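You operate a simulated robot arm through the tools that you are given. There is no shell and no other tool. Be economical: measure what you need, move in short steps, check, and stop when the job is done.

Carry out the task below with a simulated two-armed robot. There is one attempt and no reset: what you move stays moved.

JOB
Raise the red knob stand's round plate to yellow ring 3, with the tall white box back on it.
Fine: rings count from the bottom; stand the box on the bench before the red knob is slackened, tighten before it goes back; leave the green knob stand. Set down upright: tall white box.

The check looks at the end state, three seconds after you hand in, the way a careful person would. Anything else that was tipped, shoved, dropped, spilled or broken makes it a failure.

ROBOT AND FRAMES
Two 7-joint arms with two-finger grippers on one trunk, on a base that drives. Base frame: it is fixed to the floor where the robot stands at the start and does not move with it; the origin is under the middle of the robot, x ahead of it, y to its left, z up; the surface under the hand at the start is at about z = 800. Readings come in mm, rad, newtons and seconds.
The left shoulder is at the start at [30, 175, 1304], the right one opposite. With the tool pointing down near the work surface each hand reaches from about 100 to 800 mm from the robot's upright axis, wherever it stands, measured 20 degrees to its own side. Places, roughly: bench three top [800, -700, 800]; green knob plate [1200, -600, 1200]; green stand knob [1200, -600, 1200]; red knob plate [500, -100, 1000]; red stand knob [400, 0, 1000]; top of the red knob plate [500, -100, 1000]. Payload 2.94 kg a hand.
The tool frame of a hand sits at the grasp point between the pads (the TCP): z along the fingers, y along the line on which they close. The tips reach 30 mm beyond it. Largest opening 138 mm; the body of the gripper starts 109 mm behind the TCP.
Orientation is that of the tool frame in the base frame, as [roll, pitch, yaw] about the fixed x, y, z axes, in that order (R = Rz(yaw) Ry(pitch) Rx(roll)). With the fingers straight down and closing along the base's y, the tool's x points along the base's -x, its y along +y and its z along -z.

CONTROLS
- The arms move only by the tool move_arm. It takes "left_deltas", "right_deltas" or both (then of equal length, played together; a hand with none holds still); each is one flat list of numbers, 7 for each row, row after row: the shift along the tool's x, y, z in units of 100 mm (1.0 is 100 mm), then the turn, a rotation vector about the tool's x, y, z in units of 120 degrees (1.0 is 120 degrees), then the finger opening in m, from 0 to 0.138. In form: [x, y, z, ax, ay, az, gripper, x, y, z, ax, ay, az, gripper, ...]. A call has 1 to 8 rows; each row is the pose to reach, as a shift and turn from the pose commanded when the call began, along the tool's axes at that moment. A call with a number of a shift or a turn outside -1 to 1 is refused whole. Rows are played at 5 a second. More than 50 mm and 0.15 rad between two rows, or a gripper value outside its range, and nothing of the call is played. Where a pose cannot be reached the arm comes as near as it can. A force on the tool above 40 N (or 10 N above the force at the start of the call, whichever is more), or a blocked arm, ends the call early, and 0.2 s more pass. Each finger halts on what it meets, pressing with about 42 N; the grip force reading is that of the motor and also rises with nothing between the fingers. The clock runs only during rows and for 0.2 s after the last one: add rows that repeat a pose to give the fingers time. It gives the time, the measured TCP pose, the force on the tool (base axes), the opening and the grip force at its end, in the units of the frame above (readings bear some noise), with the torque about the TCP (base axes, N m) and any sound that the robot's microphone picked up, and new pictures: "show" is both (left out), scene, wrist or none (wrist: the cameras of the hands that moved).
- Cameras (640 x 400 px; columns grow to the right, rows downward): "scene" is now at [76.5, -2.2, 1778.5]; the picture's right is [-0.03, -1.00, 0.00], its down [-0.77, 0.02, -0.64] and it looks along [0.64, -0.02, -0.77] (base axes); focal length 252 px, centre (320, 200). "left" rides on the left gripper at [71, -19, -146] in its tool frame; the picture's right is [0.26, 0.96, 0.00], its down [-0.85, 0.23, -0.48] and it looks along [-0.46, 0.13, 0.88] (tool axes); focal length 280 px, centre (320, 200). "right" rides on the right gripper at [71, 19, -146] in its tool frame; the picture's right is [-0.26, 0.97, 0.00], its down [-0.85, -0.23, -0.48] and it looks along [-0.46, -0.12, 0.88] (tool axes); focal length 280 px, centre (320, 200). There is no depth. A picture from a camera that has moved, and an enlarged one, comes with that camera's place and axes in the base frame and with its lens.
- slide_trunk(by): slides the trunk up (or, below 0, down) by that many mm; the arms and the scene camera ride with it, the base frame stays. It gives what a move gives, with no picture.
- steer(legs): drives the robot by 1 to 6 legs, each [ahead, turn to the left] in mm and rad, along the robot's own axes; the way and the turn of a leg run together, so that a leg with both is an arc; at most 1500 mm and 3.142 rad a leg. The arms and the cameras ride along, it lands a little off, and it stops where it bumps. It gives what a move gives, and a new picture of the scene camera.
- turn_head(pan, tilt): turns the head with the scene camera to pan (to the left, within 2.094 rad either way) and tilt (down, from -0.506 to 1.204), counted from straight ahead of the robot. It gives what a move gives, and a new picture of the scene camera.
- inspect(camera, box): a new picture of the part [left, top, right, bottom] of that camera's present view, enlarged. The clock stands still meanwhile.
- job_done(): hands the job in; it is judged then, once.

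Go step by step. Nothing tells you exact positions but the pictures and the camera data: compare them with the known pose of the tool, close in by small moves and look again before you grip or let go. The budget is 120 turns and 260 pictures, counting those below and the enlarged ones. Unless the task says otherwise, let go and move clear before handing in, and close with one line.

The tools are called as a command line: name --argument value ..., lists and objects as JSON in quotes. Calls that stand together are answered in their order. move_arm: Moves the arms, as the interface text tells. Its arguments: {"type":"object","properties":{"left_deltas":{"type":"array","items":{"type":"number"}},"right_deltas":{"type":"array","items":{"type":"number"}},"show":{"type":"string","enum":["both","scene","wrist","none"]}},"required":[]} The other tools are called the same way: slide_trunk (by) slides the trunk up or down; steer (legs) drives the base; turn_head (pan, tilt) turns the head that bears the scene camera; inspect (camera, box) takes an enlarged picture of a part of a camera's view; job_done () hands the job in.

At the start:

```text
t: 0.0
left_position: [490.1, 145.3, 1380.7]
left_ee_rot: [-3.139, 0.0, -3.141]
left_ft_force: [-0.9, -0.7, 0.7]
left_moment: [-0.03, 0.08, 0.02]
left_opening: 138.0
left_gripper_force: 0.0
right_position: [521.6, -272.3, 1436.6]
right_ee_rot: [3.141, -0.002, -3.14]
right_ft_force: [-1.0, -0.7, 0.3]
right_moment: [0.01, -0.01, 0.01]
right_opening: 138.1
right_gripper_force: 0.2
trunk travel left (down, up): [-475.0, 259.0]
robot x, y, heading: [2.2, -1.9, 0.001]
head pan, tilt: [-0.031, 0.88]
```

scene: 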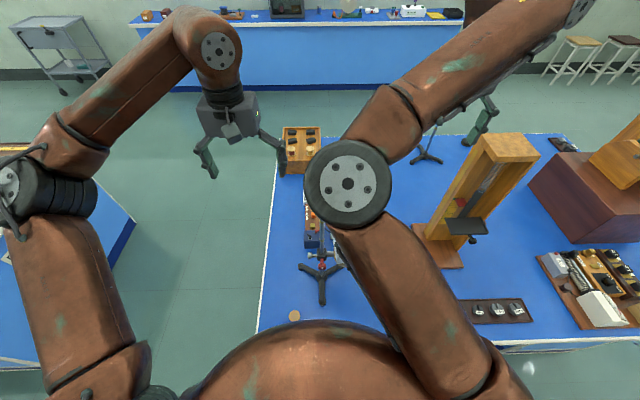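
right: 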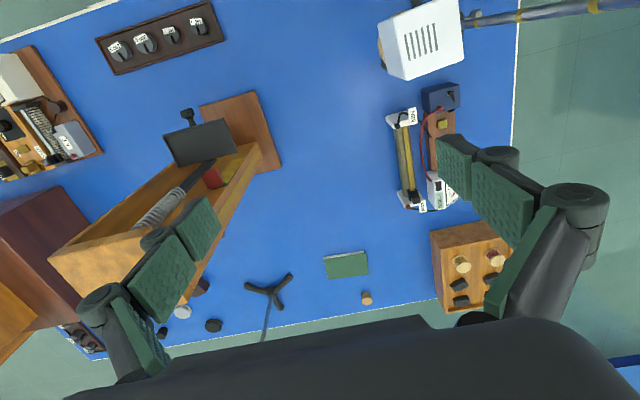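
left: 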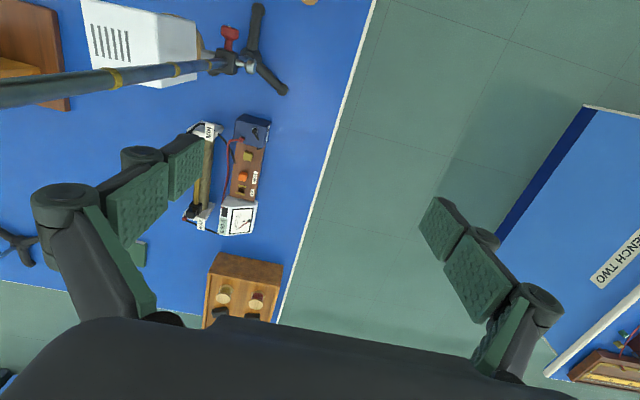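

The red stand sits just ahead, with the white box on its plate, partly hidden by the right arm. I'll enlarge the wrist views to locate the rod, rings and knob.

inspect --camera "left" --box '[0, 0, 320, 200]'

inspect --camera "right" --box '[340, 0, 640, 190]'

inspect --camera "scene" --box '[240, 100, 480, 340]'

```text
2.00 times, centred on (160, 100) of left
camera zoom: at [418.4, 126.5, 1527.7], right [-0.26, 0.96, 0.0], down [0.85, 0.23, 0.48], along [0.46, 0.12, -0.88], focal length 561 px, centre (640, 400)
```

zoom: 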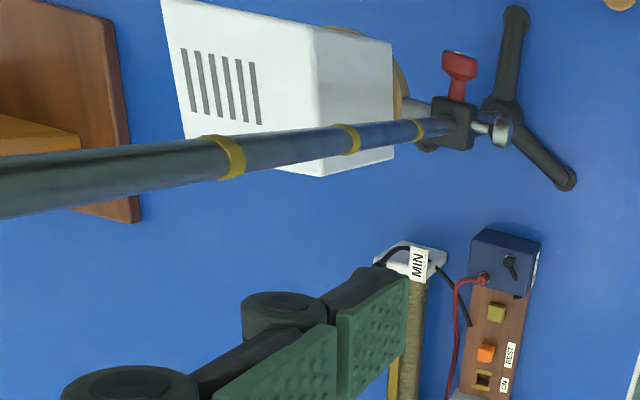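

```text
2.11 times, centred on (490, 95) of right
camera zoom: at [451.4, -253.8, 1581.8], right [0.26, 0.97, 0.0], down [0.85, -0.23, 0.48], along [0.46, -0.12, -0.88], focal length 590 px, centre (-38, 421)
```

zoom: 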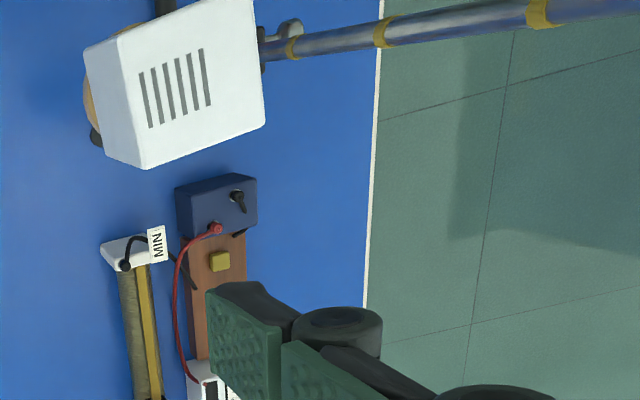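

```text
1.67 times, centred on (360, 220) of scene
camera zoom: at [76.5, -2.2, 1778.5], right [-0.03, -1.0, 0.0], down [-0.77, 0.02, -0.64], along [0.64, -0.02, -0.77], focal length 420 px, centre (253, 167)
```

zoom: 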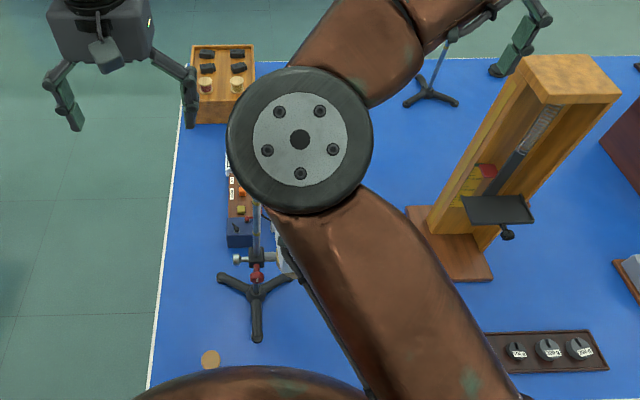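

The stand's rod is at about (490, -25), with the red knob pointing toward me and the box on the -y side. I'll back the robot up for working room and look again.

steer --legs '[[-200, 0]]'

```text
t: 1.6
left_position: [309.5, 147.7, 1378.7]
left_ee_rot: [3.141, -0.012, -3.135]
left_ft_force: [-0.5, 0.0, -0.1]
left_moment: [0.03, -0.15, 0.0]
left_opening: 138.0
left_gripper_force: 0.0
right_position: [343.4, -271.9, 1432.2]
right_ee_rot: [3.14, -0.013, -3.136]
right_ft_force: [-0.7, -0.5, -1.0]
right_moment: [0.04, -0.13, 0.02]
right_opening: 137.8
right_gripper_force: 0.0
trunk travel left (down, up): [-475.0, 259.0]
robot x, y, heading: [-196.6, 1.5, -0.004]
head pan, tilt: [-0.031, 0.88]
camera scene: at [-70.3, -1.7, 1780.0], right [-0.03, -1.0, 0.0], down [-0.79, 0.02, -0.61], along [0.61, -0.02, -0.79], focal length 252 px, centre (320, 200)
```

scene: 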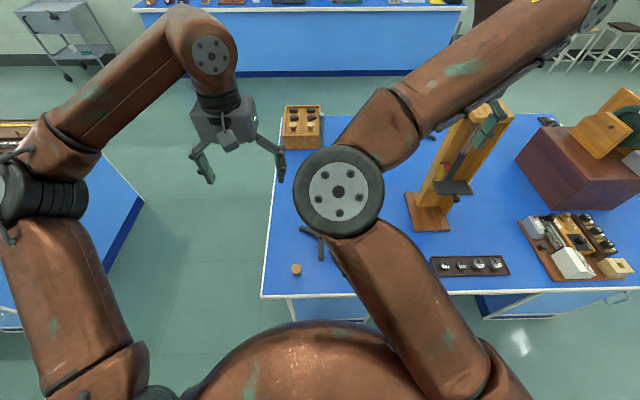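

The robot is backed up. Now I'll swing the right hand out to the right and get an unobstructed scene view.

move_arm --right_deltas '[0, -0.45, 0, 0, 0, 0, 0.138, 0, -0.9, 0, 0, 0, 0, 0.138, 0.4, -0.9, 0, 0, 0, 0, 0.138]' --show "none"

move_arm --right_deltas '[0, -0.45, 0, 0, 0, 0, 0.138, 0, -0.9, 0, 0, 0, 0, 0.138, 0, -0.9, 0, 0, 0, 0, 0.138]' --show "both"

```text
t: 2.4
left_position: [283.6, 151.4, 1383.6]
left_ee_rot: [-3.14, 0.003, -3.134]
left_ft_force: [0.5, 1.3, 0.2]
left_moment: [-0.09, 0.03, 0.02]
left_opening: 138.0
left_gripper_force: 0.0
right_position: [278.2, -360.0, 1440.5]
right_ee_rot: [-3.14, 0.004, -3.133]
right_ft_force: [0.1, 1.4, 0.1]
right_moment: [-0.07, 0.01, 0.0]
right_opening: 137.9
right_gripper_force: 0.0
trunk travel left (down, up): [-475.0, 259.0]
robot x, y, heading: [-193.2, -0.1, 0.006]
head pan, tilt: [-0.031, 0.88]
```

```text
t: 3.2
left_position: [276.2, 150.9, 1385.5]
left_ee_rot: [-3.141, 0.01, -3.136]
left_ft_force: [0.5, 0.0, -0.3]
left_moment: [-0.02, 0.03, 0.03]
left_opening: 137.8
left_gripper_force: 0.1
right_position: [266.6, -450.9, 1440.4]
right_ee_rot: [-3.14, 0.009, -3.134]
right_ft_force: [0.2, -0.3, 0.0]
right_moment: [-0.07, 0.02, 0.01]
right_opening: 138.1
right_gripper_force: 0.0
trunk travel left (down, up): [-475.0, 259.0]
robot x, y, heading: [-196.4, 0.9, 0.006]
head pan, tilt: [-0.031, 0.88]
camera scene: at [-109.7, -0.4, 1778.6], right [-0.03, -1.0, 0.0], down [-0.77, 0.02, -0.63], along [0.63, -0.02, -0.77], focal length 252 px, centre (320, 200)
camera right: at [195.8, -432.5, 1585.8], right [0.26, 0.97, 0.0], down [0.85, -0.22, 0.48], along [0.47, -0.12, -0.87], focal length 280 px, centre (320, 200)
```

scene: 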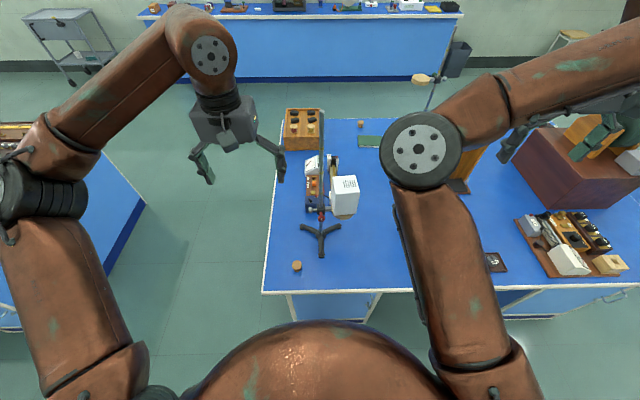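
right: 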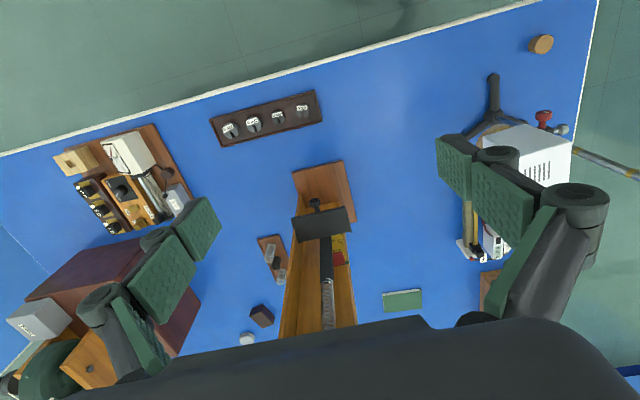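

inspect --camera "scene" --box '[260, 100, 400, 280]'

inspect --camera "right" --box '[440, 20, 640, 220]'

inspect --camera "left" --box '[0, 0, 400, 250]'

```text
2.22 times, centred on (330, 190) of scene
camera zoom: at [-109.7, -0.4, 1778.6], right [-0.03, -1.0, 0.0], down [-0.77, 0.02, -0.63], along [0.63, -0.02, -0.77], focal length 560 px, centre (298, 222)
```

zoom: 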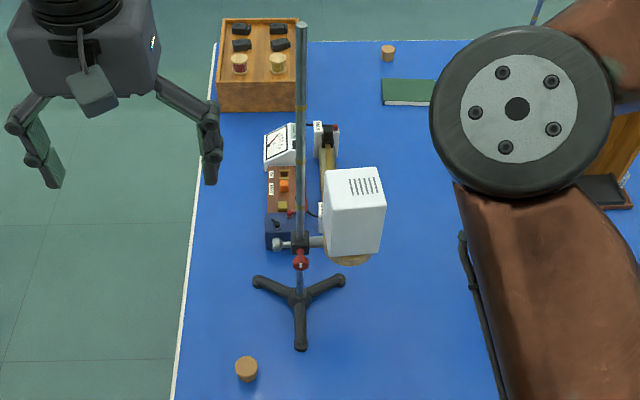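

```text
2.00 times, centred on (540, 120) of right
camera zoom: at [195.8, -432.5, 1585.8], right [0.26, 0.97, 0.0], down [0.85, -0.22, 0.48], along [0.47, -0.12, -0.87], focal length 561 px, centre (-120, 360)
```

zoom: 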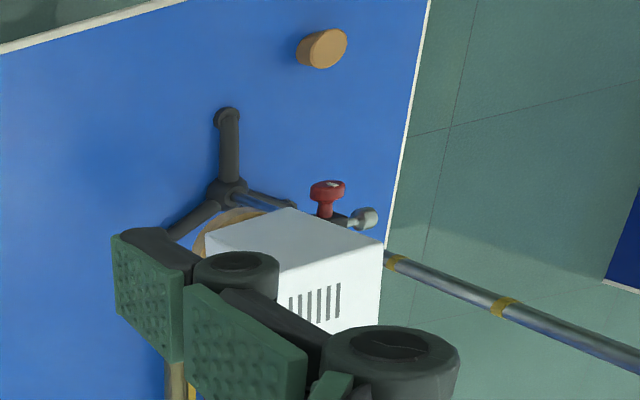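

```text
1.60 times, centred on (200, 125) of left
camera zoom: at [204.0, 129.5, 1530.6], right [-0.27, 0.96, 0.0], down [0.84, 0.24, 0.48], along [0.47, 0.13, -0.87], focal length 449 px, centre (512, 320)
```

zoom: 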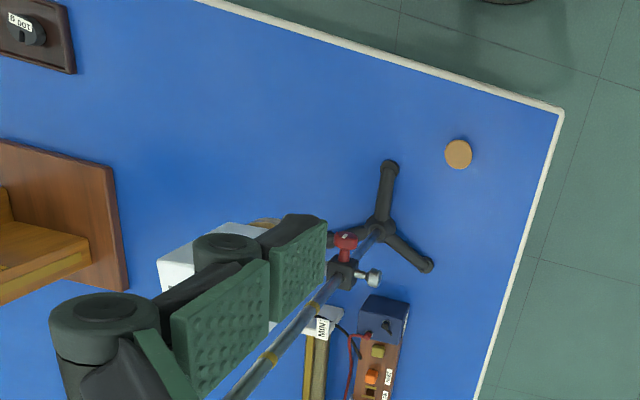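

The box is about 84 x 84 x 118 mm and centred near (486, -107), standing at z ≈ 1015, with the rod at (481, -24) rising to z ≈ 1420. I'll turn the right hand so it closes along x, leaning away from the rod, and bring it nearer.

move_arm --right_deltas '[-0.1, 0.1, 0, 0, 0, -0.07, 0.138, -0.2, 0.2, 0, 0, 0, -0.14, 0.138, -0.3, 0.3, 0, 0, 0, -0.21, 0.138, -0.4, 0.4, 0, 0, 0, -0.28, 0.138, -0.5, 0.5, 0, 0, 0, -0.35, 0.138, -0.6, 0.6, 0, 0, 0, -0.42, 0.138, -0.7, 0.7, 0, 0, 0, -0.49, 0.138, -0.8, 0.8, 0, 0, 0, -0.56, 0.138]' --show "none"

move_arm --right_deltas '[0, 0, 0, 0, 0, -0.065, 0.138, 0, 0, 0, 0, 0, -0.13, 0.138, 0, 0, 0, 0, 0, -0.19, 0.138]' --show "none"

move_arm --right_deltas '[0, 0, 0, 0, -0.06, 0, 0.138, 0, 0, 0, 0, -0.12, 0, 0.138, 0, 0, 0, 0, -0.167, 0, 0.138, 0, 0, 0, 0, -0.167, 0, 0.138]' --show "both"

```text
t: 5.0
left_position: [268.6, 146.8, 1387.8]
left_ee_rot: [3.141, 0.015, -3.137]
left_ft_force: [-0.6, -1.1, 0.1]
left_moment: [0.0, 0.0, 0.0]
left_opening: 138.0
left_gripper_force: 0.0
right_position: [342.3, -370.4, 1442.2]
right_ee_rot: [-3.128, 0.007, -1.96]
right_ft_force: [-0.4, 0.5, -0.6]
right_moment: [0.02, 0.0, 0.0]
right_opening: 138.2
right_gripper_force: 0.0
trunk travel left (down, up): [-475.0, 259.0]
robot x, y, heading: [-197.0, -1.1, 0.004]
head pan, tilt: [-0.031, 0.88]
```

```text
t: 5.8
left_position: [269.5, 147.2, 1387.5]
left_ee_rot: [-3.141, 0.015, -3.135]
left_ft_force: [0.2, 0.6, 0.3]
left_moment: [0.05, 0.04, -0.03]
left_opening: 137.6
left_gripper_force: 0.0
right_position: [342.2, -369.7, 1443.3]
right_ee_rot: [-3.125, 0.001, -1.564]
right_ft_force: [0.6, 0.0, 0.0]
right_moment: [-0.02, 0.02, 0.0]
right_opening: 138.1
right_gripper_force: 0.0
trunk travel left (down, up): [-475.0, 259.0]
robot x, y, heading: [-195.7, -1.3, 0.004]
head pan, tilt: [-0.031, 0.88]
```

```text
t: 6.8
left_position: [270.7, 148.0, 1387.8]
left_ee_rot: [-3.141, 0.015, -3.136]
left_ft_force: [-0.5, -0.3, 0.1]
left_moment: [0.01, 0.01, 0.0]
left_opening: 138.1
left_gripper_force: 0.0
right_position: [343.8, -370.0, 1442.5]
right_ee_rot: [-3.126, 0.35, -1.559]
right_ft_force: [0.1, 0.1, 0.7]
right_moment: [0.02, 0.02, 0.0]
right_opening: 138.1
right_gripper_force: 0.0
trunk travel left (down, up): [-475.0, 259.0]
robot x, y, heading: [-195.2, 0.4, 0.005]
head pan, tilt: [-0.031, 0.88]
camera scene: at [-120.4, -1.9, 1778.5], right [-0.03, -1.0, 0.0], down [-0.77, 0.02, -0.64], along [0.64, -0.02, -0.77], focal length 252 px, centre (320, 200)
camera right: at [324.1, -486.7, 1554.6], right [-0.97, 0.24, 0.08], down [0.21, 0.63, 0.74], along [0.13, 0.73, -0.67], focal length 280 px, centre (320, 200)
```

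scene: 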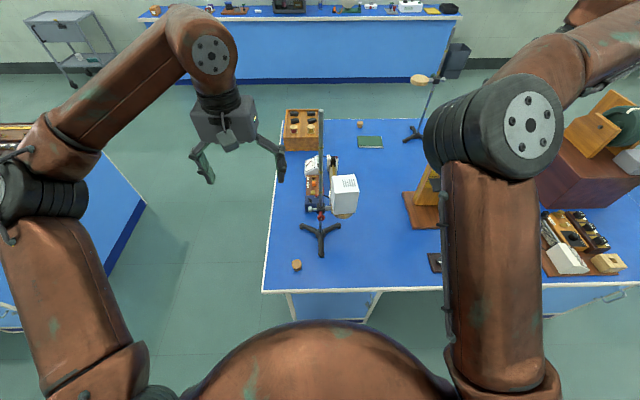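
right: 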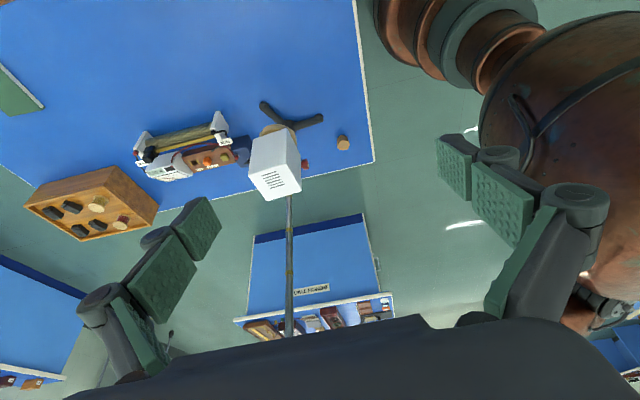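

Box top is near (480, -113, 1133), consistent with the scene estimate. I'll come in to a pre-grasp about 150 mm back along the approach line.

move_arm --right_deltas '[-0.14, -0.156, 0.29, 0, 0, 0, 0.138, -0.28, -0.31, 0.59, 0, 0, 0, 0.138, -0.41, -0.467, 0.88, 0, 0, 0, 0.138]' --show "none"

move_arm --right_deltas '[-0.14, -0.156, 0.29, 0, 0, 0, 0.138, -0.28, -0.31, 0.59, 0, 0, 0, 0.138, -0.41, -0.467, 0.88, 0, 0, 0, 0.138, -0.41, -0.467, 0.88, 0, 0, 0, 0.138]' --show "both"

```text
t: 7.6
left_position: [270.5, 148.1, 1386.7]
left_ee_rot: [3.141, 0.016, -3.138]
left_ft_force: [0.8, -0.8, 0.4]
left_moment: [0.0, 0.03, 0.01]
left_opening: 138.0
left_gripper_force: 0.0
right_position: [392.1, -302.0, 1375.9]
right_ee_rot: [-3.125, 0.351, -1.56]
right_ft_force: [0.1, -0.5, -0.4]
right_moment: [0.0, 0.04, -0.05]
right_opening: 138.1
right_gripper_force: 0.0
trunk travel left (down, up): [-475.0, 259.0]
robot x, y, heading: [-195.1, -1.4, 0.001]
head pan, tilt: [-0.031, 0.88]
```

```text
t: 8.6
left_position: [269.0, 147.1, 1387.0]
left_ee_rot: [3.141, 0.015, -3.138]
left_ft_force: [-0.1, 0.6, 0.7]
left_moment: [-0.01, -0.03, -0.01]
left_opening: 138.2
left_gripper_force: 0.2
right_position: [438.1, -231.8, 1308.1]
right_ee_rot: [-3.123, 0.351, -1.56]
right_ft_force: [-0.2, 0.1, 0.6]
right_moment: [0.01, -0.02, 0.0]
right_opening: 138.0
right_gripper_force: 0.0
trunk travel left (down, up): [-475.0, 259.0]
robot x, y, heading: [-196.8, -0.3, 0.001]
head pan, tilt: [-0.031, 0.88]
camera scene: at [-121.0, -2.6, 1778.6], right [-0.03, -1.0, 0.0], down [-0.77, 0.02, -0.64], along [0.64, -0.02, -0.77], focal length 252 px, centre (320, 200)
camera right: at [417.8, -348.3, 1420.6], right [-0.97, 0.24, 0.07], down [0.22, 0.63, 0.74], along [0.13, 0.73, -0.67], focal length 280 px, centre (320, 200)
```

scene: 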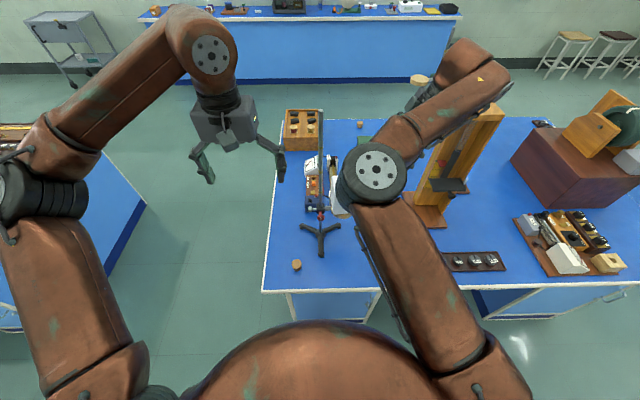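
right: 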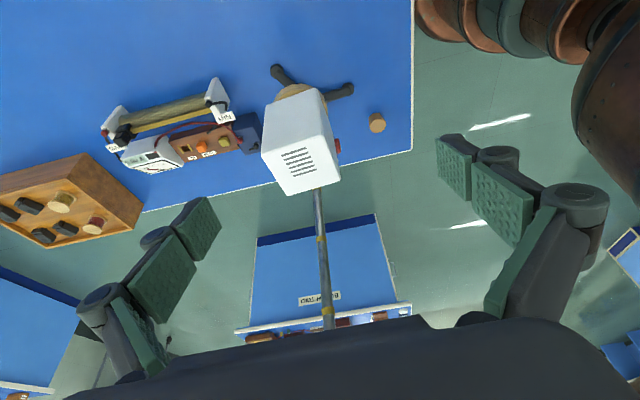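

The wrist view refines the box to centre (477, -106), square with the base axes and about 80 mm wide. Moving to pre-grasp.

move_arm --right_deltas '[-0.15, -0.13, 0.31, 0, 0, 0, 0.138, -0.3, -0.26, 0.62, 0, 0, 0, 0.138, -0.44, -0.39, 0.93, 0, 0, 0, 0.138, -0.44, -0.39, 0.93, 0, 0, 0, 0.138]' --show "wrist"

```text
t: 9.6
left_position: [269.4, 148.1, 1386.7]
left_ee_rot: [-3.141, 0.016, -3.136]
left_ft_force: [-0.7, 0.6, -0.2]
left_moment: [0.01, 0.01, -0.03]
left_opening: 137.9
left_gripper_force: 0.0
right_position: [476.8, -160.3, 1236.0]
right_ee_rot: [-3.123, 0.351, -1.557]
right_ft_force: [-0.2, -1.4, 0.2]
right_moment: [-0.06, -0.04, 0.01]
right_opening: 138.0
right_gripper_force: 0.0
trunk travel left (down, up): [-475.0, 259.0]
robot x, y, heading: [-197.2, 0.3, 0.003]
head pan, tilt: [-0.031, 0.88]
camera right: at [457.2, -276.0, 1347.4], right [-0.97, 0.24, 0.07], down [0.21, 0.63, 0.74], along [0.13, 0.73, -0.67], focal length 280 px, centre (320, 200)
```

right: 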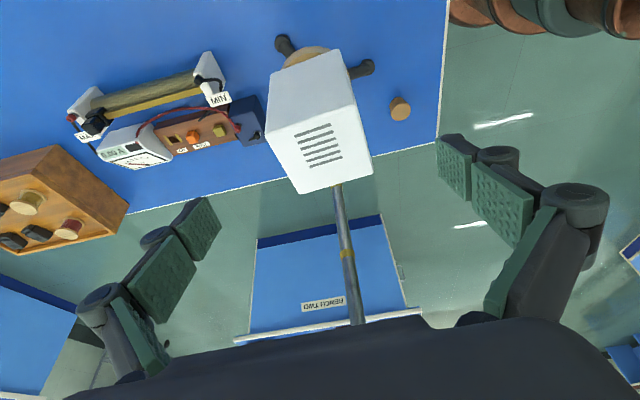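

Well aligned; advancing along the approach line.

move_arm --right_deltas '[0, 0, 0.33, 0, 0, 0, 0.138, 0, 0, 0.66, 0, 0, 0, 0.138, 0, 0, 0.98, 0, 0, 0, 0.138, 0, 0, 0.98, 0, 0, 0, 0.138]' --show "wrist"

```text
t: 10.6
left_position: [268.8, 147.2, 1387.1]
left_ee_rot: [-3.141, 0.014, -3.136]
left_ft_force: [0.2, 0.4, -0.1]
left_moment: [-0.03, 0.0, 0.0]
left_opening: 138.2
left_gripper_force: 0.0
right_position: [482.5, -124.6, 1144.5]
right_ee_rot: [-3.125, 0.351, -1.561]
right_ft_force: [0.0, -0.5, -0.3]
right_moment: [0.0, -0.02, -0.02]
right_opening: 138.1
right_gripper_force: 0.0
trunk travel left (down, up): [-475.0, 259.0]
robot x, y, heading: [-194.5, -2.6, 0.002]
head pan, tilt: [-0.031, 0.88]
camera right: at [461.8, -240.6, 1256.0], right [-0.97, 0.24, 0.07], down [0.22, 0.63, 0.74], along [0.13, 0.73, -0.67], focal length 280 px, centre (320, 200)
```

right: 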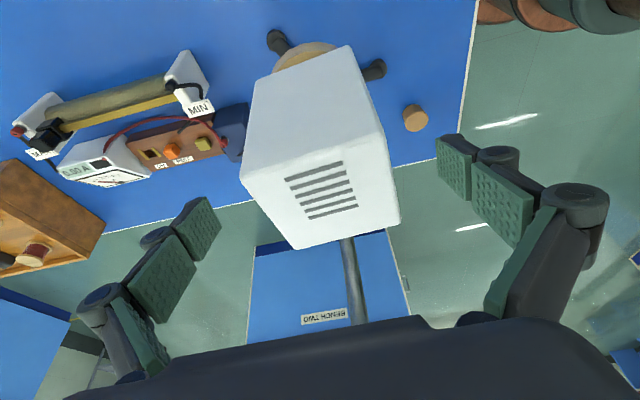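

move_arm --right_deltas '[0, 0.03, 0.25, 0, 0, 0, 0.138, 0, 0.05, 0.5, 0, 0, 0, 0.138, 0, 0.05, 0.5, 0, 0, 0, 0.138]' --show "wrist"

```text
t: 11.4
left_position: [269.7, 147.0, 1387.8]
left_ee_rot: [-3.141, 0.017, -3.135]
left_ft_force: [0.3, 0.2, -0.5]
left_moment: [0.0, -0.01, 0.0]
left_opening: 138.2
left_gripper_force: 0.0
right_position: [475.1, -107.9, 1095.5]
right_ee_rot: [-3.124, 0.351, -1.56]
right_ft_force: [-1.2, 1.5, 0.4]
right_moment: [0.03, 0.01, 0.02]
right_opening: 138.2
right_gripper_force: 0.1
trunk travel left (down, up): [-475.0, 259.0]
robot x, y, heading: [-197.7, -2.9, 0.005]
head pan, tilt: [-0.031, 0.88]
camera right: at [454.8, -223.5, 1209.0], right [-0.97, 0.24, 0.07], down [0.22, 0.63, 0.74], along [0.13, 0.73, -0.67], focal length 280 px, centre (320, 200)
```

right: 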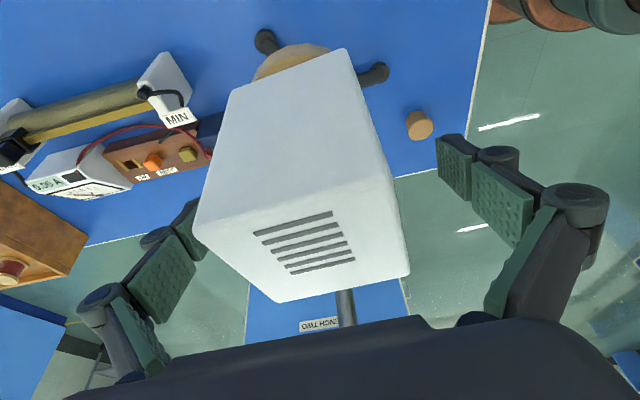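

Fingers straddle the box; I'll centre by +5 mm in x and close.

move_arm --right_deltas '[0, -0.05, 0.0, 0, 0, 0, 0.138, 0, -0.05, 0.0, 0, 0, 0, 0.1, 0, -0.05, 0.0, 0, 0, 0, 0.09, 0, -0.05, 0.0, 0, 0, 0, 0.08, 0, -0.05, 0.0, 0, 0, 0, 0.07, 0, -0.05, 0.0, 0, 0, 0, 0.07, 0, -0.05, 0.0, 0, 0, 0, 0.07]' --show "wrist"

```text
t: 13.0
left_position: [268.8, 147.8, 1387.2]
left_ee_rot: [3.14, 0.015, -3.137]
left_ft_force: [-0.4, 0.3, 0.0]
left_moment: [0.01, 0.01, -0.01]
left_opening: 138.1
left_gripper_force: 0.0
right_position: [477.7, -107.7, 1096.3]
right_ee_rot: [-3.125, 0.35, -1.559]
right_ft_force: [-1.7, -1.1, 1.7]
right_moment: [0.06, 0.39, 0.09]
right_opening: 85.0
right_gripper_force: 42.2
trunk travel left (down, up): [-475.0, 259.0]
robot x, y, heading: [-198.9, -2.1, 0.002]
head pan, tilt: [-0.031, 0.88]
camera right: at [459.4, -224.7, 1208.7], right [-0.97, 0.24, 0.07], down [0.22, 0.63, 0.74], along [0.13, 0.73, -0.67], focal length 280 px, centre (320, 200)
```

right: 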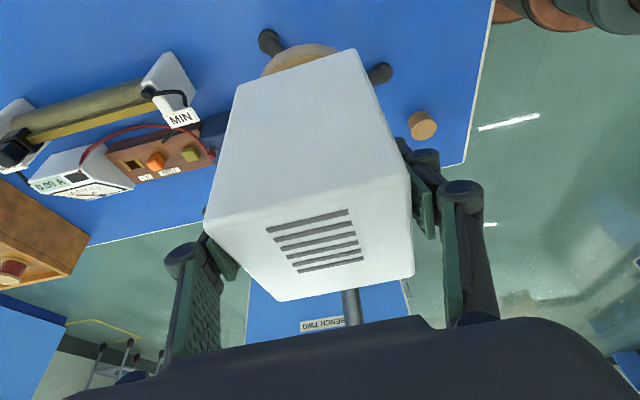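

Gripped at 85 mm. Lift straight up first, watching the weight.

move_arm --right_deltas '[-0.068, 0, -0.188, 0, 0, 0, 0.07, -0.137, 0, -0.376, 0, 0, 0, 0.07, -0.205, 0, -0.564, 0, 0, 0, 0.07, -0.205, 0, -0.564, 0, 0, 0, 0.07]' --show "both"

```text
t: 14.0
left_position: [269.0, 147.6, 1387.3]
left_ee_rot: [3.141, 0.016, -3.137]
left_ft_force: [-0.6, 0.7, -0.1]
left_moment: [-0.03, -0.01, 0.03]
left_opening: 138.0
left_gripper_force: 0.0
right_position: [478.4, -110.7, 1154.0]
right_ee_rot: [-3.127, 0.349, -1.56]
right_ft_force: [-0.6, -0.1, -5.4]
right_moment: [-0.02, -0.01, 0.03]
right_opening: 84.6
right_gripper_force: 42.5
trunk travel left (down, up): [-475.0, 259.0]
robot x, y, heading: [-196.1, -0.9, 0.003]
head pan, tilt: [-0.031, 0.88]
camera scene: at [-120.0, -2.2, 1778.5], right [-0.03, -1.0, 0.0], down [-0.77, 0.02, -0.64], along [0.64, -0.02, -0.77], focal length 252 px, centre (320, 200)
camera right: at [458.8, -227.0, 1266.5], right [-0.97, 0.24, 0.08], down [0.22, 0.63, 0.74], along [0.13, 0.73, -0.67], focal length 280 px, centre (320, 200)
```

scene: 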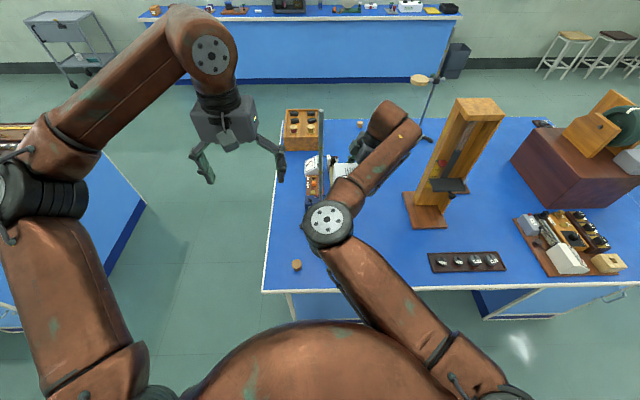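
right: 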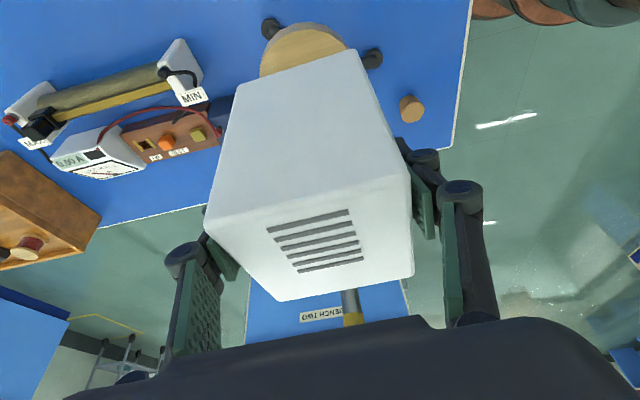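

The lift is clean (about 5.4 N). Next I'll carry it right and slightly toward me, over clear bench near (430, -270).

move_arm --right_deltas '[0.31, 0, -0.114, 0, 0, 0, 0.07, 0.63, 0, -0.228, 0, 0, 0, 0.07, 0.94, 0, -0.342, 0, 0, 0, 0.07]' --show "none"

move_arm --right_deltas '[0.3, 0.22, -0.11, 0, 0, 0, 0.07, 0.58, 0.45, -0.21, 0, 0, 0, 0.07, 0.58, 0.45, -0.21, 0, 0, 0, 0.07]' --show "both"

```text
t: 14.8
left_position: [270.4, 145.1, 1387.5]
left_ee_rot: [3.139, 0.015, -3.138]
left_ft_force: [0.0, -0.2, -0.3]
left_moment: [0.03, -0.01, 0.01]
left_opening: 137.8
left_gripper_force: 0.1
right_position: [479.9, -210.8, 1155.1]
right_ee_rot: [-3.126, 0.35, -1.559]
right_ft_force: [0.5, -0.8, -3.9]
right_moment: [0.0, 0.02, 0.01]
right_opening: 84.7
right_gripper_force: 42.1
trunk travel left (down, up): [-475.0, 259.0]
robot x, y, heading: [-200.0, -1.3, 0.003]
head pan, tilt: [-0.031, 0.88]
```

```text
t: 15.6
left_position: [270.8, 148.2, 1387.7]
left_ee_rot: [-3.142, 0.016, -3.136]
left_ft_force: [-0.5, 0.1, -0.4]
left_moment: [0.02, -0.01, 0.01]
left_opening: 138.2
left_gripper_force: 0.1
right_position: [434.1, -269.4, 1156.1]
right_ee_rot: [-3.126, 0.35, -1.558]
right_ft_force: [0.2, 0.0, -4.7]
right_moment: [-0.02, 0.04, 0.0]
right_opening: 84.5
right_gripper_force: 41.6
trunk travel left (down, up): [-475.0, 259.0]
robot x, y, heading: [-197.6, -0.7, 0.006]
head pan, tilt: [-0.031, 0.88]
camera scene: at [-119.3, -1.4, 1778.4], right [-0.03, -1.0, 0.0], down [-0.77, 0.02, -0.64], along [0.64, -0.02, -0.77], focal length 252 px, centre (320, 200)
camera right: at [414.4, -385.1, 1268.6], right [-0.97, 0.24, 0.08], down [0.22, 0.63, 0.74], along [0.13, 0.73, -0.67], focal length 280 px, centre (320, 200)
```

scene: 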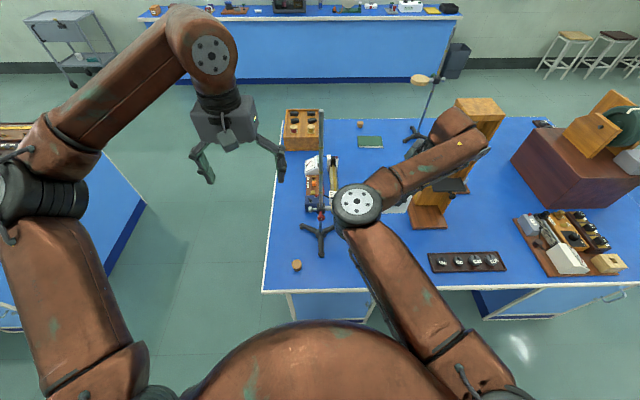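
right: 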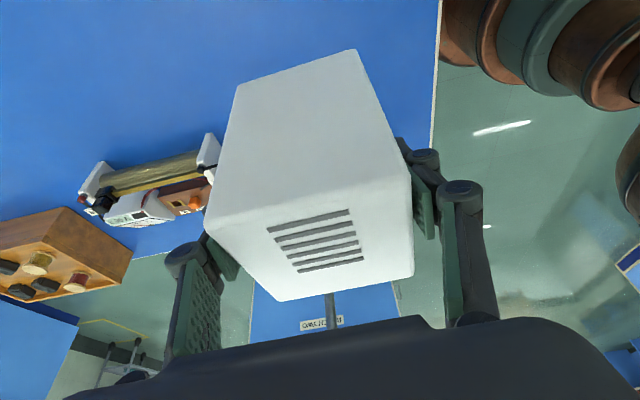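

Area below is clear. Lowering vertically in steps.

move_arm --right_deltas '[0.1, 0.07, 0.282, 0, 0, 0, 0.07, 0.205, 0.14, 0.564, 0, 0, 0, 0.07, 0.308, 0.2, 0.846, 0, 0, 0, 0.07]' --show "none"

move_arm --right_deltas '[0.1, 0, 0.282, 0, 0, 0, 0.07, 0.205, 0, 0.564, 0, 0, 0, 0.07, 0.308, 0, 0.846, 0, 0, 0, 0.07, 0.308, 0, 0.846, 0, 0, 0, 0.07]' --show "both"

```text
t: 16.4
left_position: [271.2, 147.3, 1386.9]
left_ee_rot: [3.139, 0.015, -3.137]
left_ft_force: [0.7, -0.3, -0.1]
left_moment: [0.01, 0.01, 0.03]
left_opening: 138.3
left_gripper_force: 0.1
right_position: [416.3, -271.1, 1064.9]
right_ee_rot: [-3.123, 0.351, -1.559]
right_ft_force: [0.4, 0.4, -4.4]
right_moment: [-0.02, 0.0, 0.0]
right_opening: 84.7
right_gripper_force: 41.7
trunk travel left (down, up): [-475.0, 259.0]
robot x, y, heading: [-197.5, -3.1, 0.004]
head pan, tilt: [-0.031, 0.88]
```

```text
t: 17.4
left_position: [270.2, 147.8, 1386.3]
left_ee_rot: [-3.14, 0.017, -3.135]
left_ft_force: [-0.2, 0.0, 0.8]
left_moment: [-0.02, 0.0, 0.01]
left_opening: 138.0
left_gripper_force: 0.1
right_position: [417.5, -272.3, 974.7]
right_ee_rot: [-3.126, 0.35, -1.559]
right_ft_force: [0.1, 0.5, -3.9]
right_moment: [0.0, -0.02, 0.01]
right_opening: 84.5
right_gripper_force: 42.0
trunk travel left (down, up): [-475.0, 259.0]
robot x, y, heading: [-197.0, 2.4, 0.008]
head pan, tilt: [-0.031, 0.88]
camera scene: at [-120.3, -2.5, 1778.6], right [-0.03, -1.0, 0.0], down [-0.77, 0.02, -0.64], along [0.64, -0.02, -0.77], focal length 252 px, centre (320, 200)
camera right: at [398.1, -389.4, 1087.1], right [-0.97, 0.24, 0.08], down [0.22, 0.63, 0.74], along [0.13, 0.73, -0.67], focal length 280 px, centre (320, 200)
```

scene: 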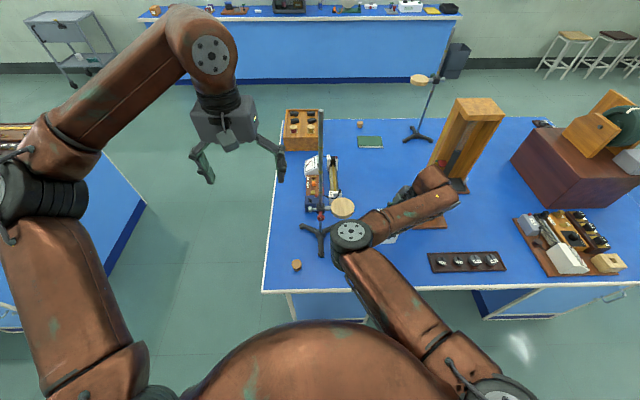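
right: 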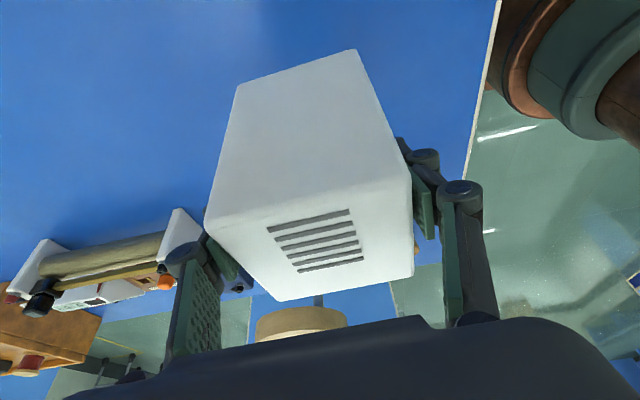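

move_arm --right_deltas '[0.08, 0, 0.22, 0, 0, 0, 0.07, 0.16, 0, 0.44, 0, 0, 0, 0.07, 0.24, 0, 0.66, 0, 0, 0, 0.07, 0.24, 0, 0.66, 0, 0, 0, 0.07]' --show "wrist"

inspect --camera "scene" --box '[280, 100, 440, 260]'

```text
t: 18.4
left_position: [269.5, 147.2, 1387.0]
left_ee_rot: [-3.141, 0.015, -3.136]
left_ft_force: [0.0, -0.6, 0.1]
left_moment: [0.0, 0.03, 0.04]
left_opening: 138.0
left_gripper_force: 0.0
right_position: [416.5, -270.7, 904.6]
right_ee_rot: [-3.126, 0.35, -1.56]
right_ft_force: [-0.5, -0.9, -4.5]
right_moment: [-0.01, 0.0, 0.02]
right_opening: 84.3
right_gripper_force: 42.5
trunk travel left (down, up): [-475.0, 259.0]
robot x, y, heading: [-193.6, -1.3, 0.0]
head pan, tilt: [-0.031, 0.88]
camera right: at [397.8, -387.9, 1015.3], right [-0.97, 0.24, 0.08], down [0.21, 0.63, 0.74], along [0.13, 0.73, -0.67], focal length 280 px, centre (320, 200)
```

right: 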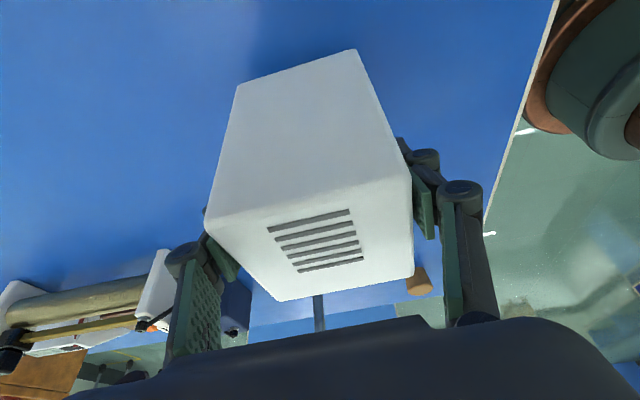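

```text
2.50 times, centred on (360, 180) of scene
camera zoom: at [-120.3, -2.4, 1778.5], right [-0.03, -1.0, 0.0], down [-0.77, 0.02, -0.64], along [0.64, -0.02, -0.77], focal length 629 px, centre (220, 250)
```

zoom: 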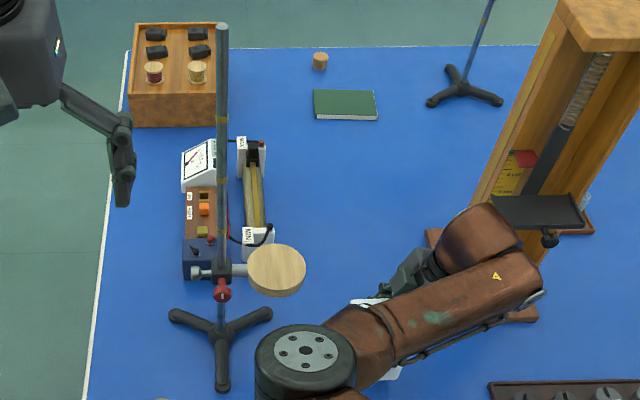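

move_arm --right_deltas '[0.017, 0, 0.047, 0, 0, 0, 0.07, 0.034, 0, 0.094, 0, 0, 0, 0.07, 0.051, 0, 0.141, 0, 0, 0, 0.07, 0.051, 0, 0.141, 0, 0, 0, 0.07]' --show "none"

move_arm --right_deltas '[0.009, 0, 0.025, 0, 0, 0, 0.07, 0.017, 0, 0.047, 0, 0, 0, 0.07, 0.017, 0, 0.047, 0, 0, 0, 0.07]' --show "wrist"

```text
t: 19.4
left_position: [269.1, 147.8, 1388.4]
left_ee_rot: [-3.141, 0.015, -3.137]
left_ft_force: [0.0, 0.7, 0.2]
left_moment: [0.02, 0.0, -0.02]
left_opening: 137.8
left_gripper_force: 0.1
right_position: [418.7, -272.0, 889.5]
right_ee_rot: [-3.126, 0.351, -1.559]
right_ft_force: [0.5, 0.3, -3.9]
right_moment: [0.01, 0.01, 0.02]
right_opening: 84.1
right_gripper_force: 41.9
trunk travel left (down, up): [-475.0, 259.0]
robot x, y, heading: [-198.5, -1.1, 0.006]
head pan, tilt: [-0.031, 0.88]
```

```text
t: 20.2
left_position: [269.4, 147.2, 1387.5]
left_ee_rot: [-3.14, 0.017, -3.138]
left_ft_force: [0.0, -0.3, -0.2]
left_moment: [0.03, 0.02, 0.0]
left_opening: 138.1
left_gripper_force: 0.1
right_position: [418.2, -271.6, 886.5]
right_ee_rot: [-3.123, 0.351, -1.559]
right_ft_force: [-2.5, -4.1, 15.9]
right_moment: [0.5, 1.03, 0.29]
right_opening: 84.5
right_gripper_force: 41.7
trunk travel left (down, up): [-475.0, 259.0]
robot x, y, heading: [-199.4, 0.5, 0.003]
head pan, tilt: [-0.031, 0.88]
camera right: at [398.8, -387.2, 998.9], right [-0.97, 0.24, 0.07], down [0.21, 0.63, 0.74], along [0.13, 0.73, -0.67], focal length 280 px, centre (320, 200)
```

right: 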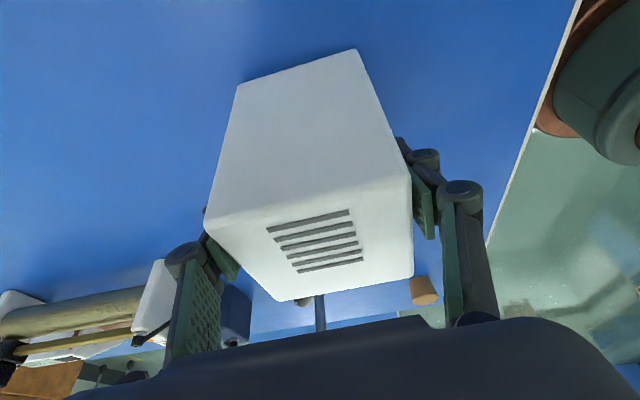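

Box is on the bench (contact at 886.5, so the plate top is ≈ 1009). Easing the push by 2 mm and opening.

move_arm --right_deltas '[-0.007, 0, -0.018, 0, 0, 0, 0.07, -0.007, 0, -0.018, 0, 0, 0, 0.1, -0.007, 0, -0.018, 0, 0, 0, 0.12, -0.007, 0, -0.018, 0, 0, 0, 0.138, -0.007, 0, -0.018, 0, 0, 0, 0.138, -0.007, 0, -0.018, 0, 0, 0, 0.138]' --show "wrist"

```text
t: 21.6
left_position: [270.5, 146.9, 1386.5]
left_ee_rot: [3.141, 0.016, -3.136]
left_ft_force: [0.5, -1.1, 0.7]
left_moment: [-0.04, 0.01, -0.03]
left_opening: 138.1
left_gripper_force: 0.0
right_position: [419.4, -270.8, 885.7]
right_ee_rot: [-3.125, 0.349, -1.559]
right_ft_force: [-0.7, -0.4, 0.0]
right_moment: [-0.03, 0.02, 0.01]
right_opening: 138.2
right_gripper_force: 0.1
trunk travel left (down, up): [-475.0, 259.0]
robot x, y, heading: [-199.8, -2.1, 0.002]
head pan, tilt: [-0.031, 0.88]
camera right: at [399.2, -387.0, 998.4], right [-0.97, 0.24, 0.08], down [0.22, 0.63, 0.74], along [0.13, 0.73, -0.67], focal length 280 px, centre (320, 200)
```

right: 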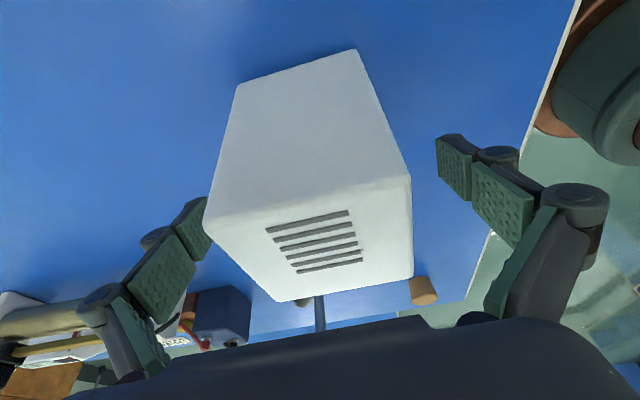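

Released. I'll retract the right hand and zoom in on the rod rings.

move_arm --right_deltas '[0, 0, -0.45, 0, 0, 0, 0.138, 0, 0, -0.95, 0, 0, 0, 0.138, 0, 0, -0.95, 0, 0, 0, 0.138]' --show "none"

move_arm --right_deltas '[0, 0, -0.45, 0, 0, 0, 0.138, 0, 0, -0.95, 0, 0, 0, 0.138, 0, 0, -0.95, 0, 0, 0, 0.138]' --show "both"

inspect --camera "scene" --box '[290, 100, 370, 150]'

inspect --camera "scene" --box '[290, 150, 370, 200]'

inspect --camera "scene" --box '[290, 190, 370, 240]'

```text
t: 22.4
left_position: [270.5, 147.1, 1386.9]
left_ee_rot: [3.141, 0.014, -3.136]
left_ft_force: [-0.2, 0.3, 1.2]
left_moment: [0.0, -0.01, 0.03]
left_opening: 138.0
left_gripper_force: 0.1
right_position: [416.9, -301.9, 975.9]
right_ee_rot: [-3.125, 0.352, -1.557]
right_ft_force: [-0.4, 0.8, 0.2]
right_moment: [0.02, 0.0, -0.01]
right_opening: 138.2
right_gripper_force: 0.0
trunk travel left (down, up): [-475.0, 259.0]
robot x, y, heading: [-196.2, -1.1, 0.005]
head pan, tilt: [-0.031, 0.88]
```

```text
t: 23.2
left_position: [270.1, 147.4, 1387.0]
left_ee_rot: [-3.141, 0.015, -3.137]
left_ft_force: [0.0, -0.3, 1.0]
left_moment: [-0.01, -0.01, 0.02]
left_opening: 138.1
left_gripper_force: 0.1
right_position: [414.6, -335.7, 1062.4]
right_ee_rot: [-3.127, 0.351, -1.558]
right_ft_force: [0.1, 0.0, 0.4]
right_moment: [0.01, -0.02, 0.03]
right_opening: 138.2
right_gripper_force: 0.0
trunk travel left (down, up): [-475.0, 259.0]
robot x, y, heading: [-194.4, 1.0, 0.005]
head pan, tilt: [-0.031, 0.88]
camera scene: at [-120.0, -2.2, 1778.5], right [-0.03, -1.0, 0.0], down [-0.77, 0.02, -0.64], along [0.64, -0.02, -0.77], focal length 252 px, centre (320, 200)
camera right: at [395.9, -451.9, 1173.6], right [-0.97, 0.24, 0.08], down [0.22, 0.63, 0.74], along [0.13, 0.73, -0.67], focal length 280 px, centre (320, 200)
```

scene: 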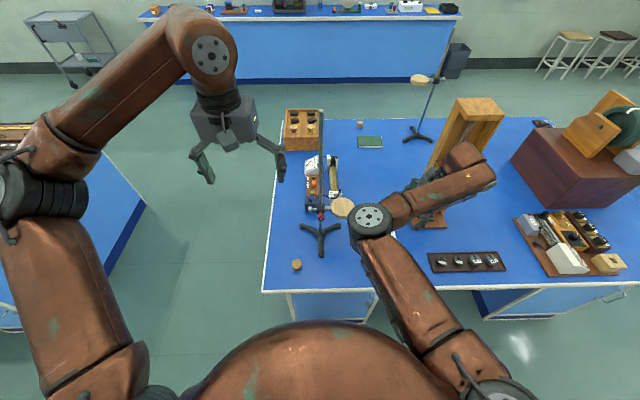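
right: 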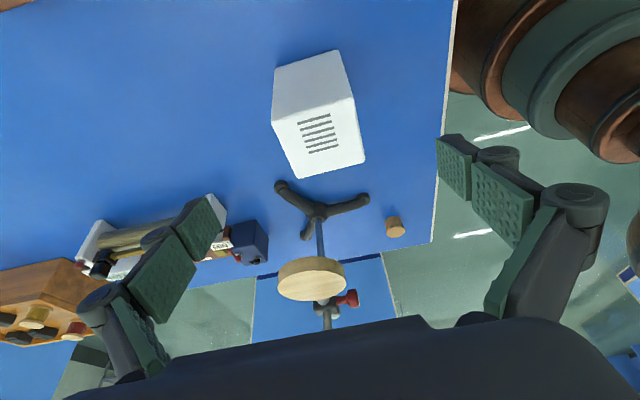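

```text
8.00 times, centred on (330, 125) of scene
camera zoom: at [-120.0, -2.2, 1778.5], right [-0.03, -1.0, 0.0], down [-0.77, 0.02, -0.64], along [0.64, -0.02, -0.77], focal length 2014 px, centre (240, 800)
```

zoom: 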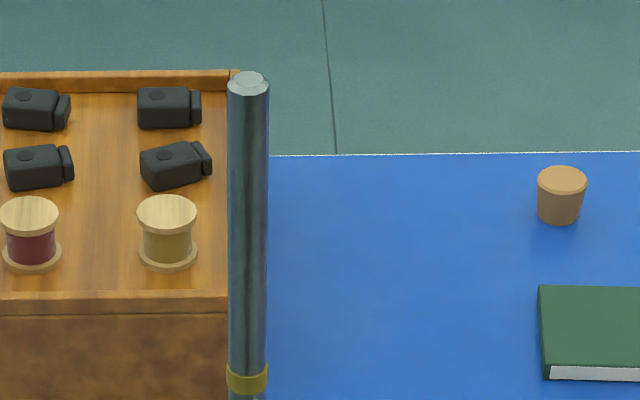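

```text
8.00 times, centred on (330, 175) of scene
camera zoom: at [-120.0, -2.2, 1778.5], right [-0.03, -1.0, 0.0], down [-0.77, 0.02, -0.64], along [0.64, -0.02, -0.77], focal length 2014 px, centre (240, 400)
```

zoom: 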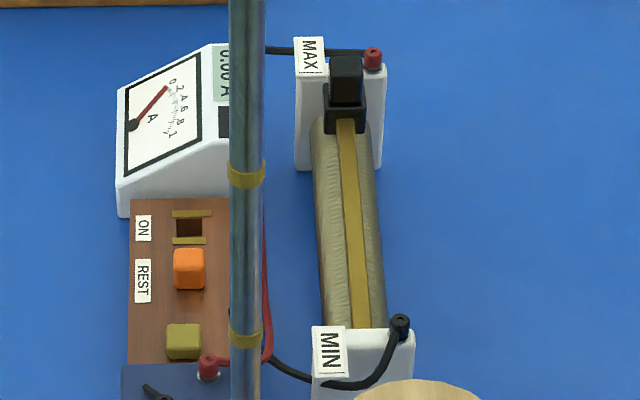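

```text
8.00 times, centred on (330, 215) of scene
camera zoom: at [-120.0, -2.2, 1778.5], right [-0.03, -1.0, 0.0], down [-0.77, 0.02, -0.64], along [0.64, -0.02, -0.77], focal length 2014 px, centre (240, 80)
```

zoom: 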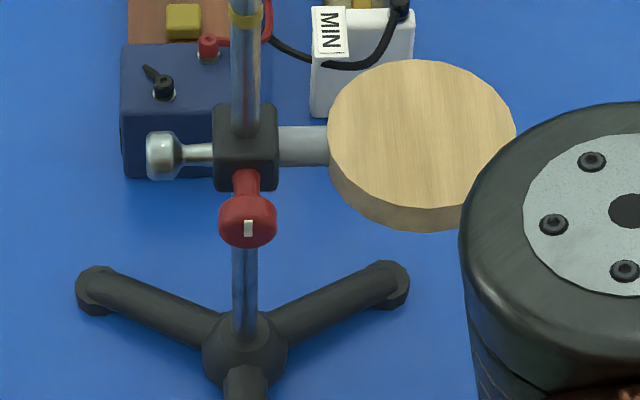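

Visible rings are at z ≈ 1105, 1205 and 1305, and the clamp (≈ 1005) may be hiding another one, which I'll check once it has moved. Next I'll tilt the right hand further over so it can hold the plate from the right side without its elbow crowding the left hand.

move_arm --right_deltas '[-0.05, 0, -0.15, 0, -0.067, 0, 0.138, -0.1, 0, -0.3, 0, -0.134, 0, 0.138, -0.15, 0, -0.45, 0, -0.2, 0, 0.138, -0.2, 0, -0.6, 0, -0.267, 0, 0.138, -0.25, 0, -0.75, 0, -0.333, 0, 0.138, -0.25, 0, -0.75, 0, -0.333, 0, 0.138]' --show "both"

```text
t: 24.6
left_position: [270.5, 148.5, 1387.8]
left_ee_rot: [-3.141, 0.016, -3.138]
left_ft_force: [-0.1, 0.6, 0.6]
left_moment: [-0.03, 0.02, -0.02]
left_opening: 137.8
left_gripper_force: 0.0
right_position: [414.4, -338.1, 1144.4]
right_ee_rot: [-3.109, 1.047, -1.536]
right_ft_force: [0.8, -0.4, -0.2]
right_moment: [-0.03, -0.02, -0.02]
right_opening: 138.0
right_gripper_force: 0.1
trunk travel left (down, up): [-475.0, 259.0]
robot x, y, heading: [-193.8, 4.5, 0.004]
head pan, tilt: [-0.031, 0.88]
camera scene: at [-120.2, -1.3, 1778.5], right [-0.03, -1.0, 0.0], down [-0.77, 0.02, -0.64], along [0.64, -0.02, -0.77], focal length 252 px, centre (320, 200)
camera right: at [397.9, -499.2, 1155.1], right [-0.97, 0.12, 0.21], down [0.21, 0.01, 0.98], along [0.12, 0.99, -0.04], focal length 280 px, centre (320, 200)
```

scene: 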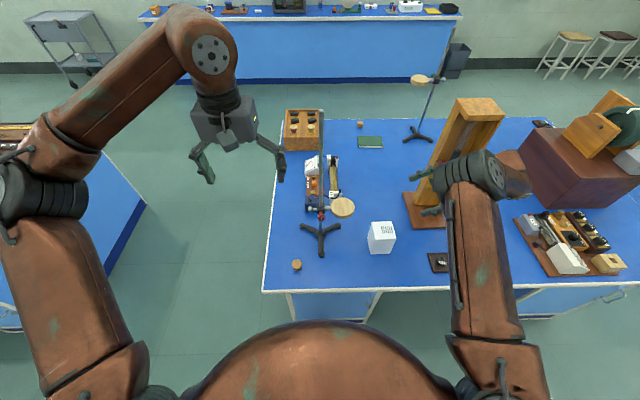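
right: 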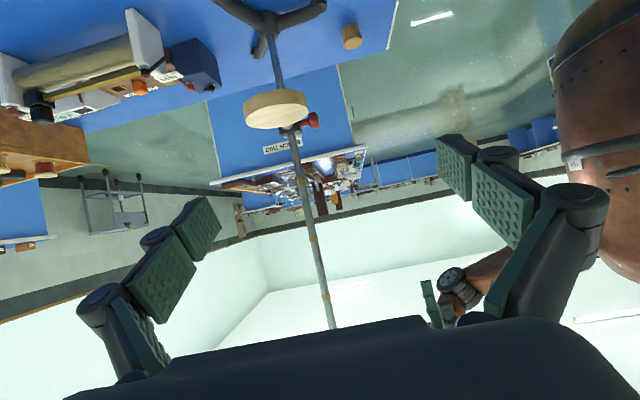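

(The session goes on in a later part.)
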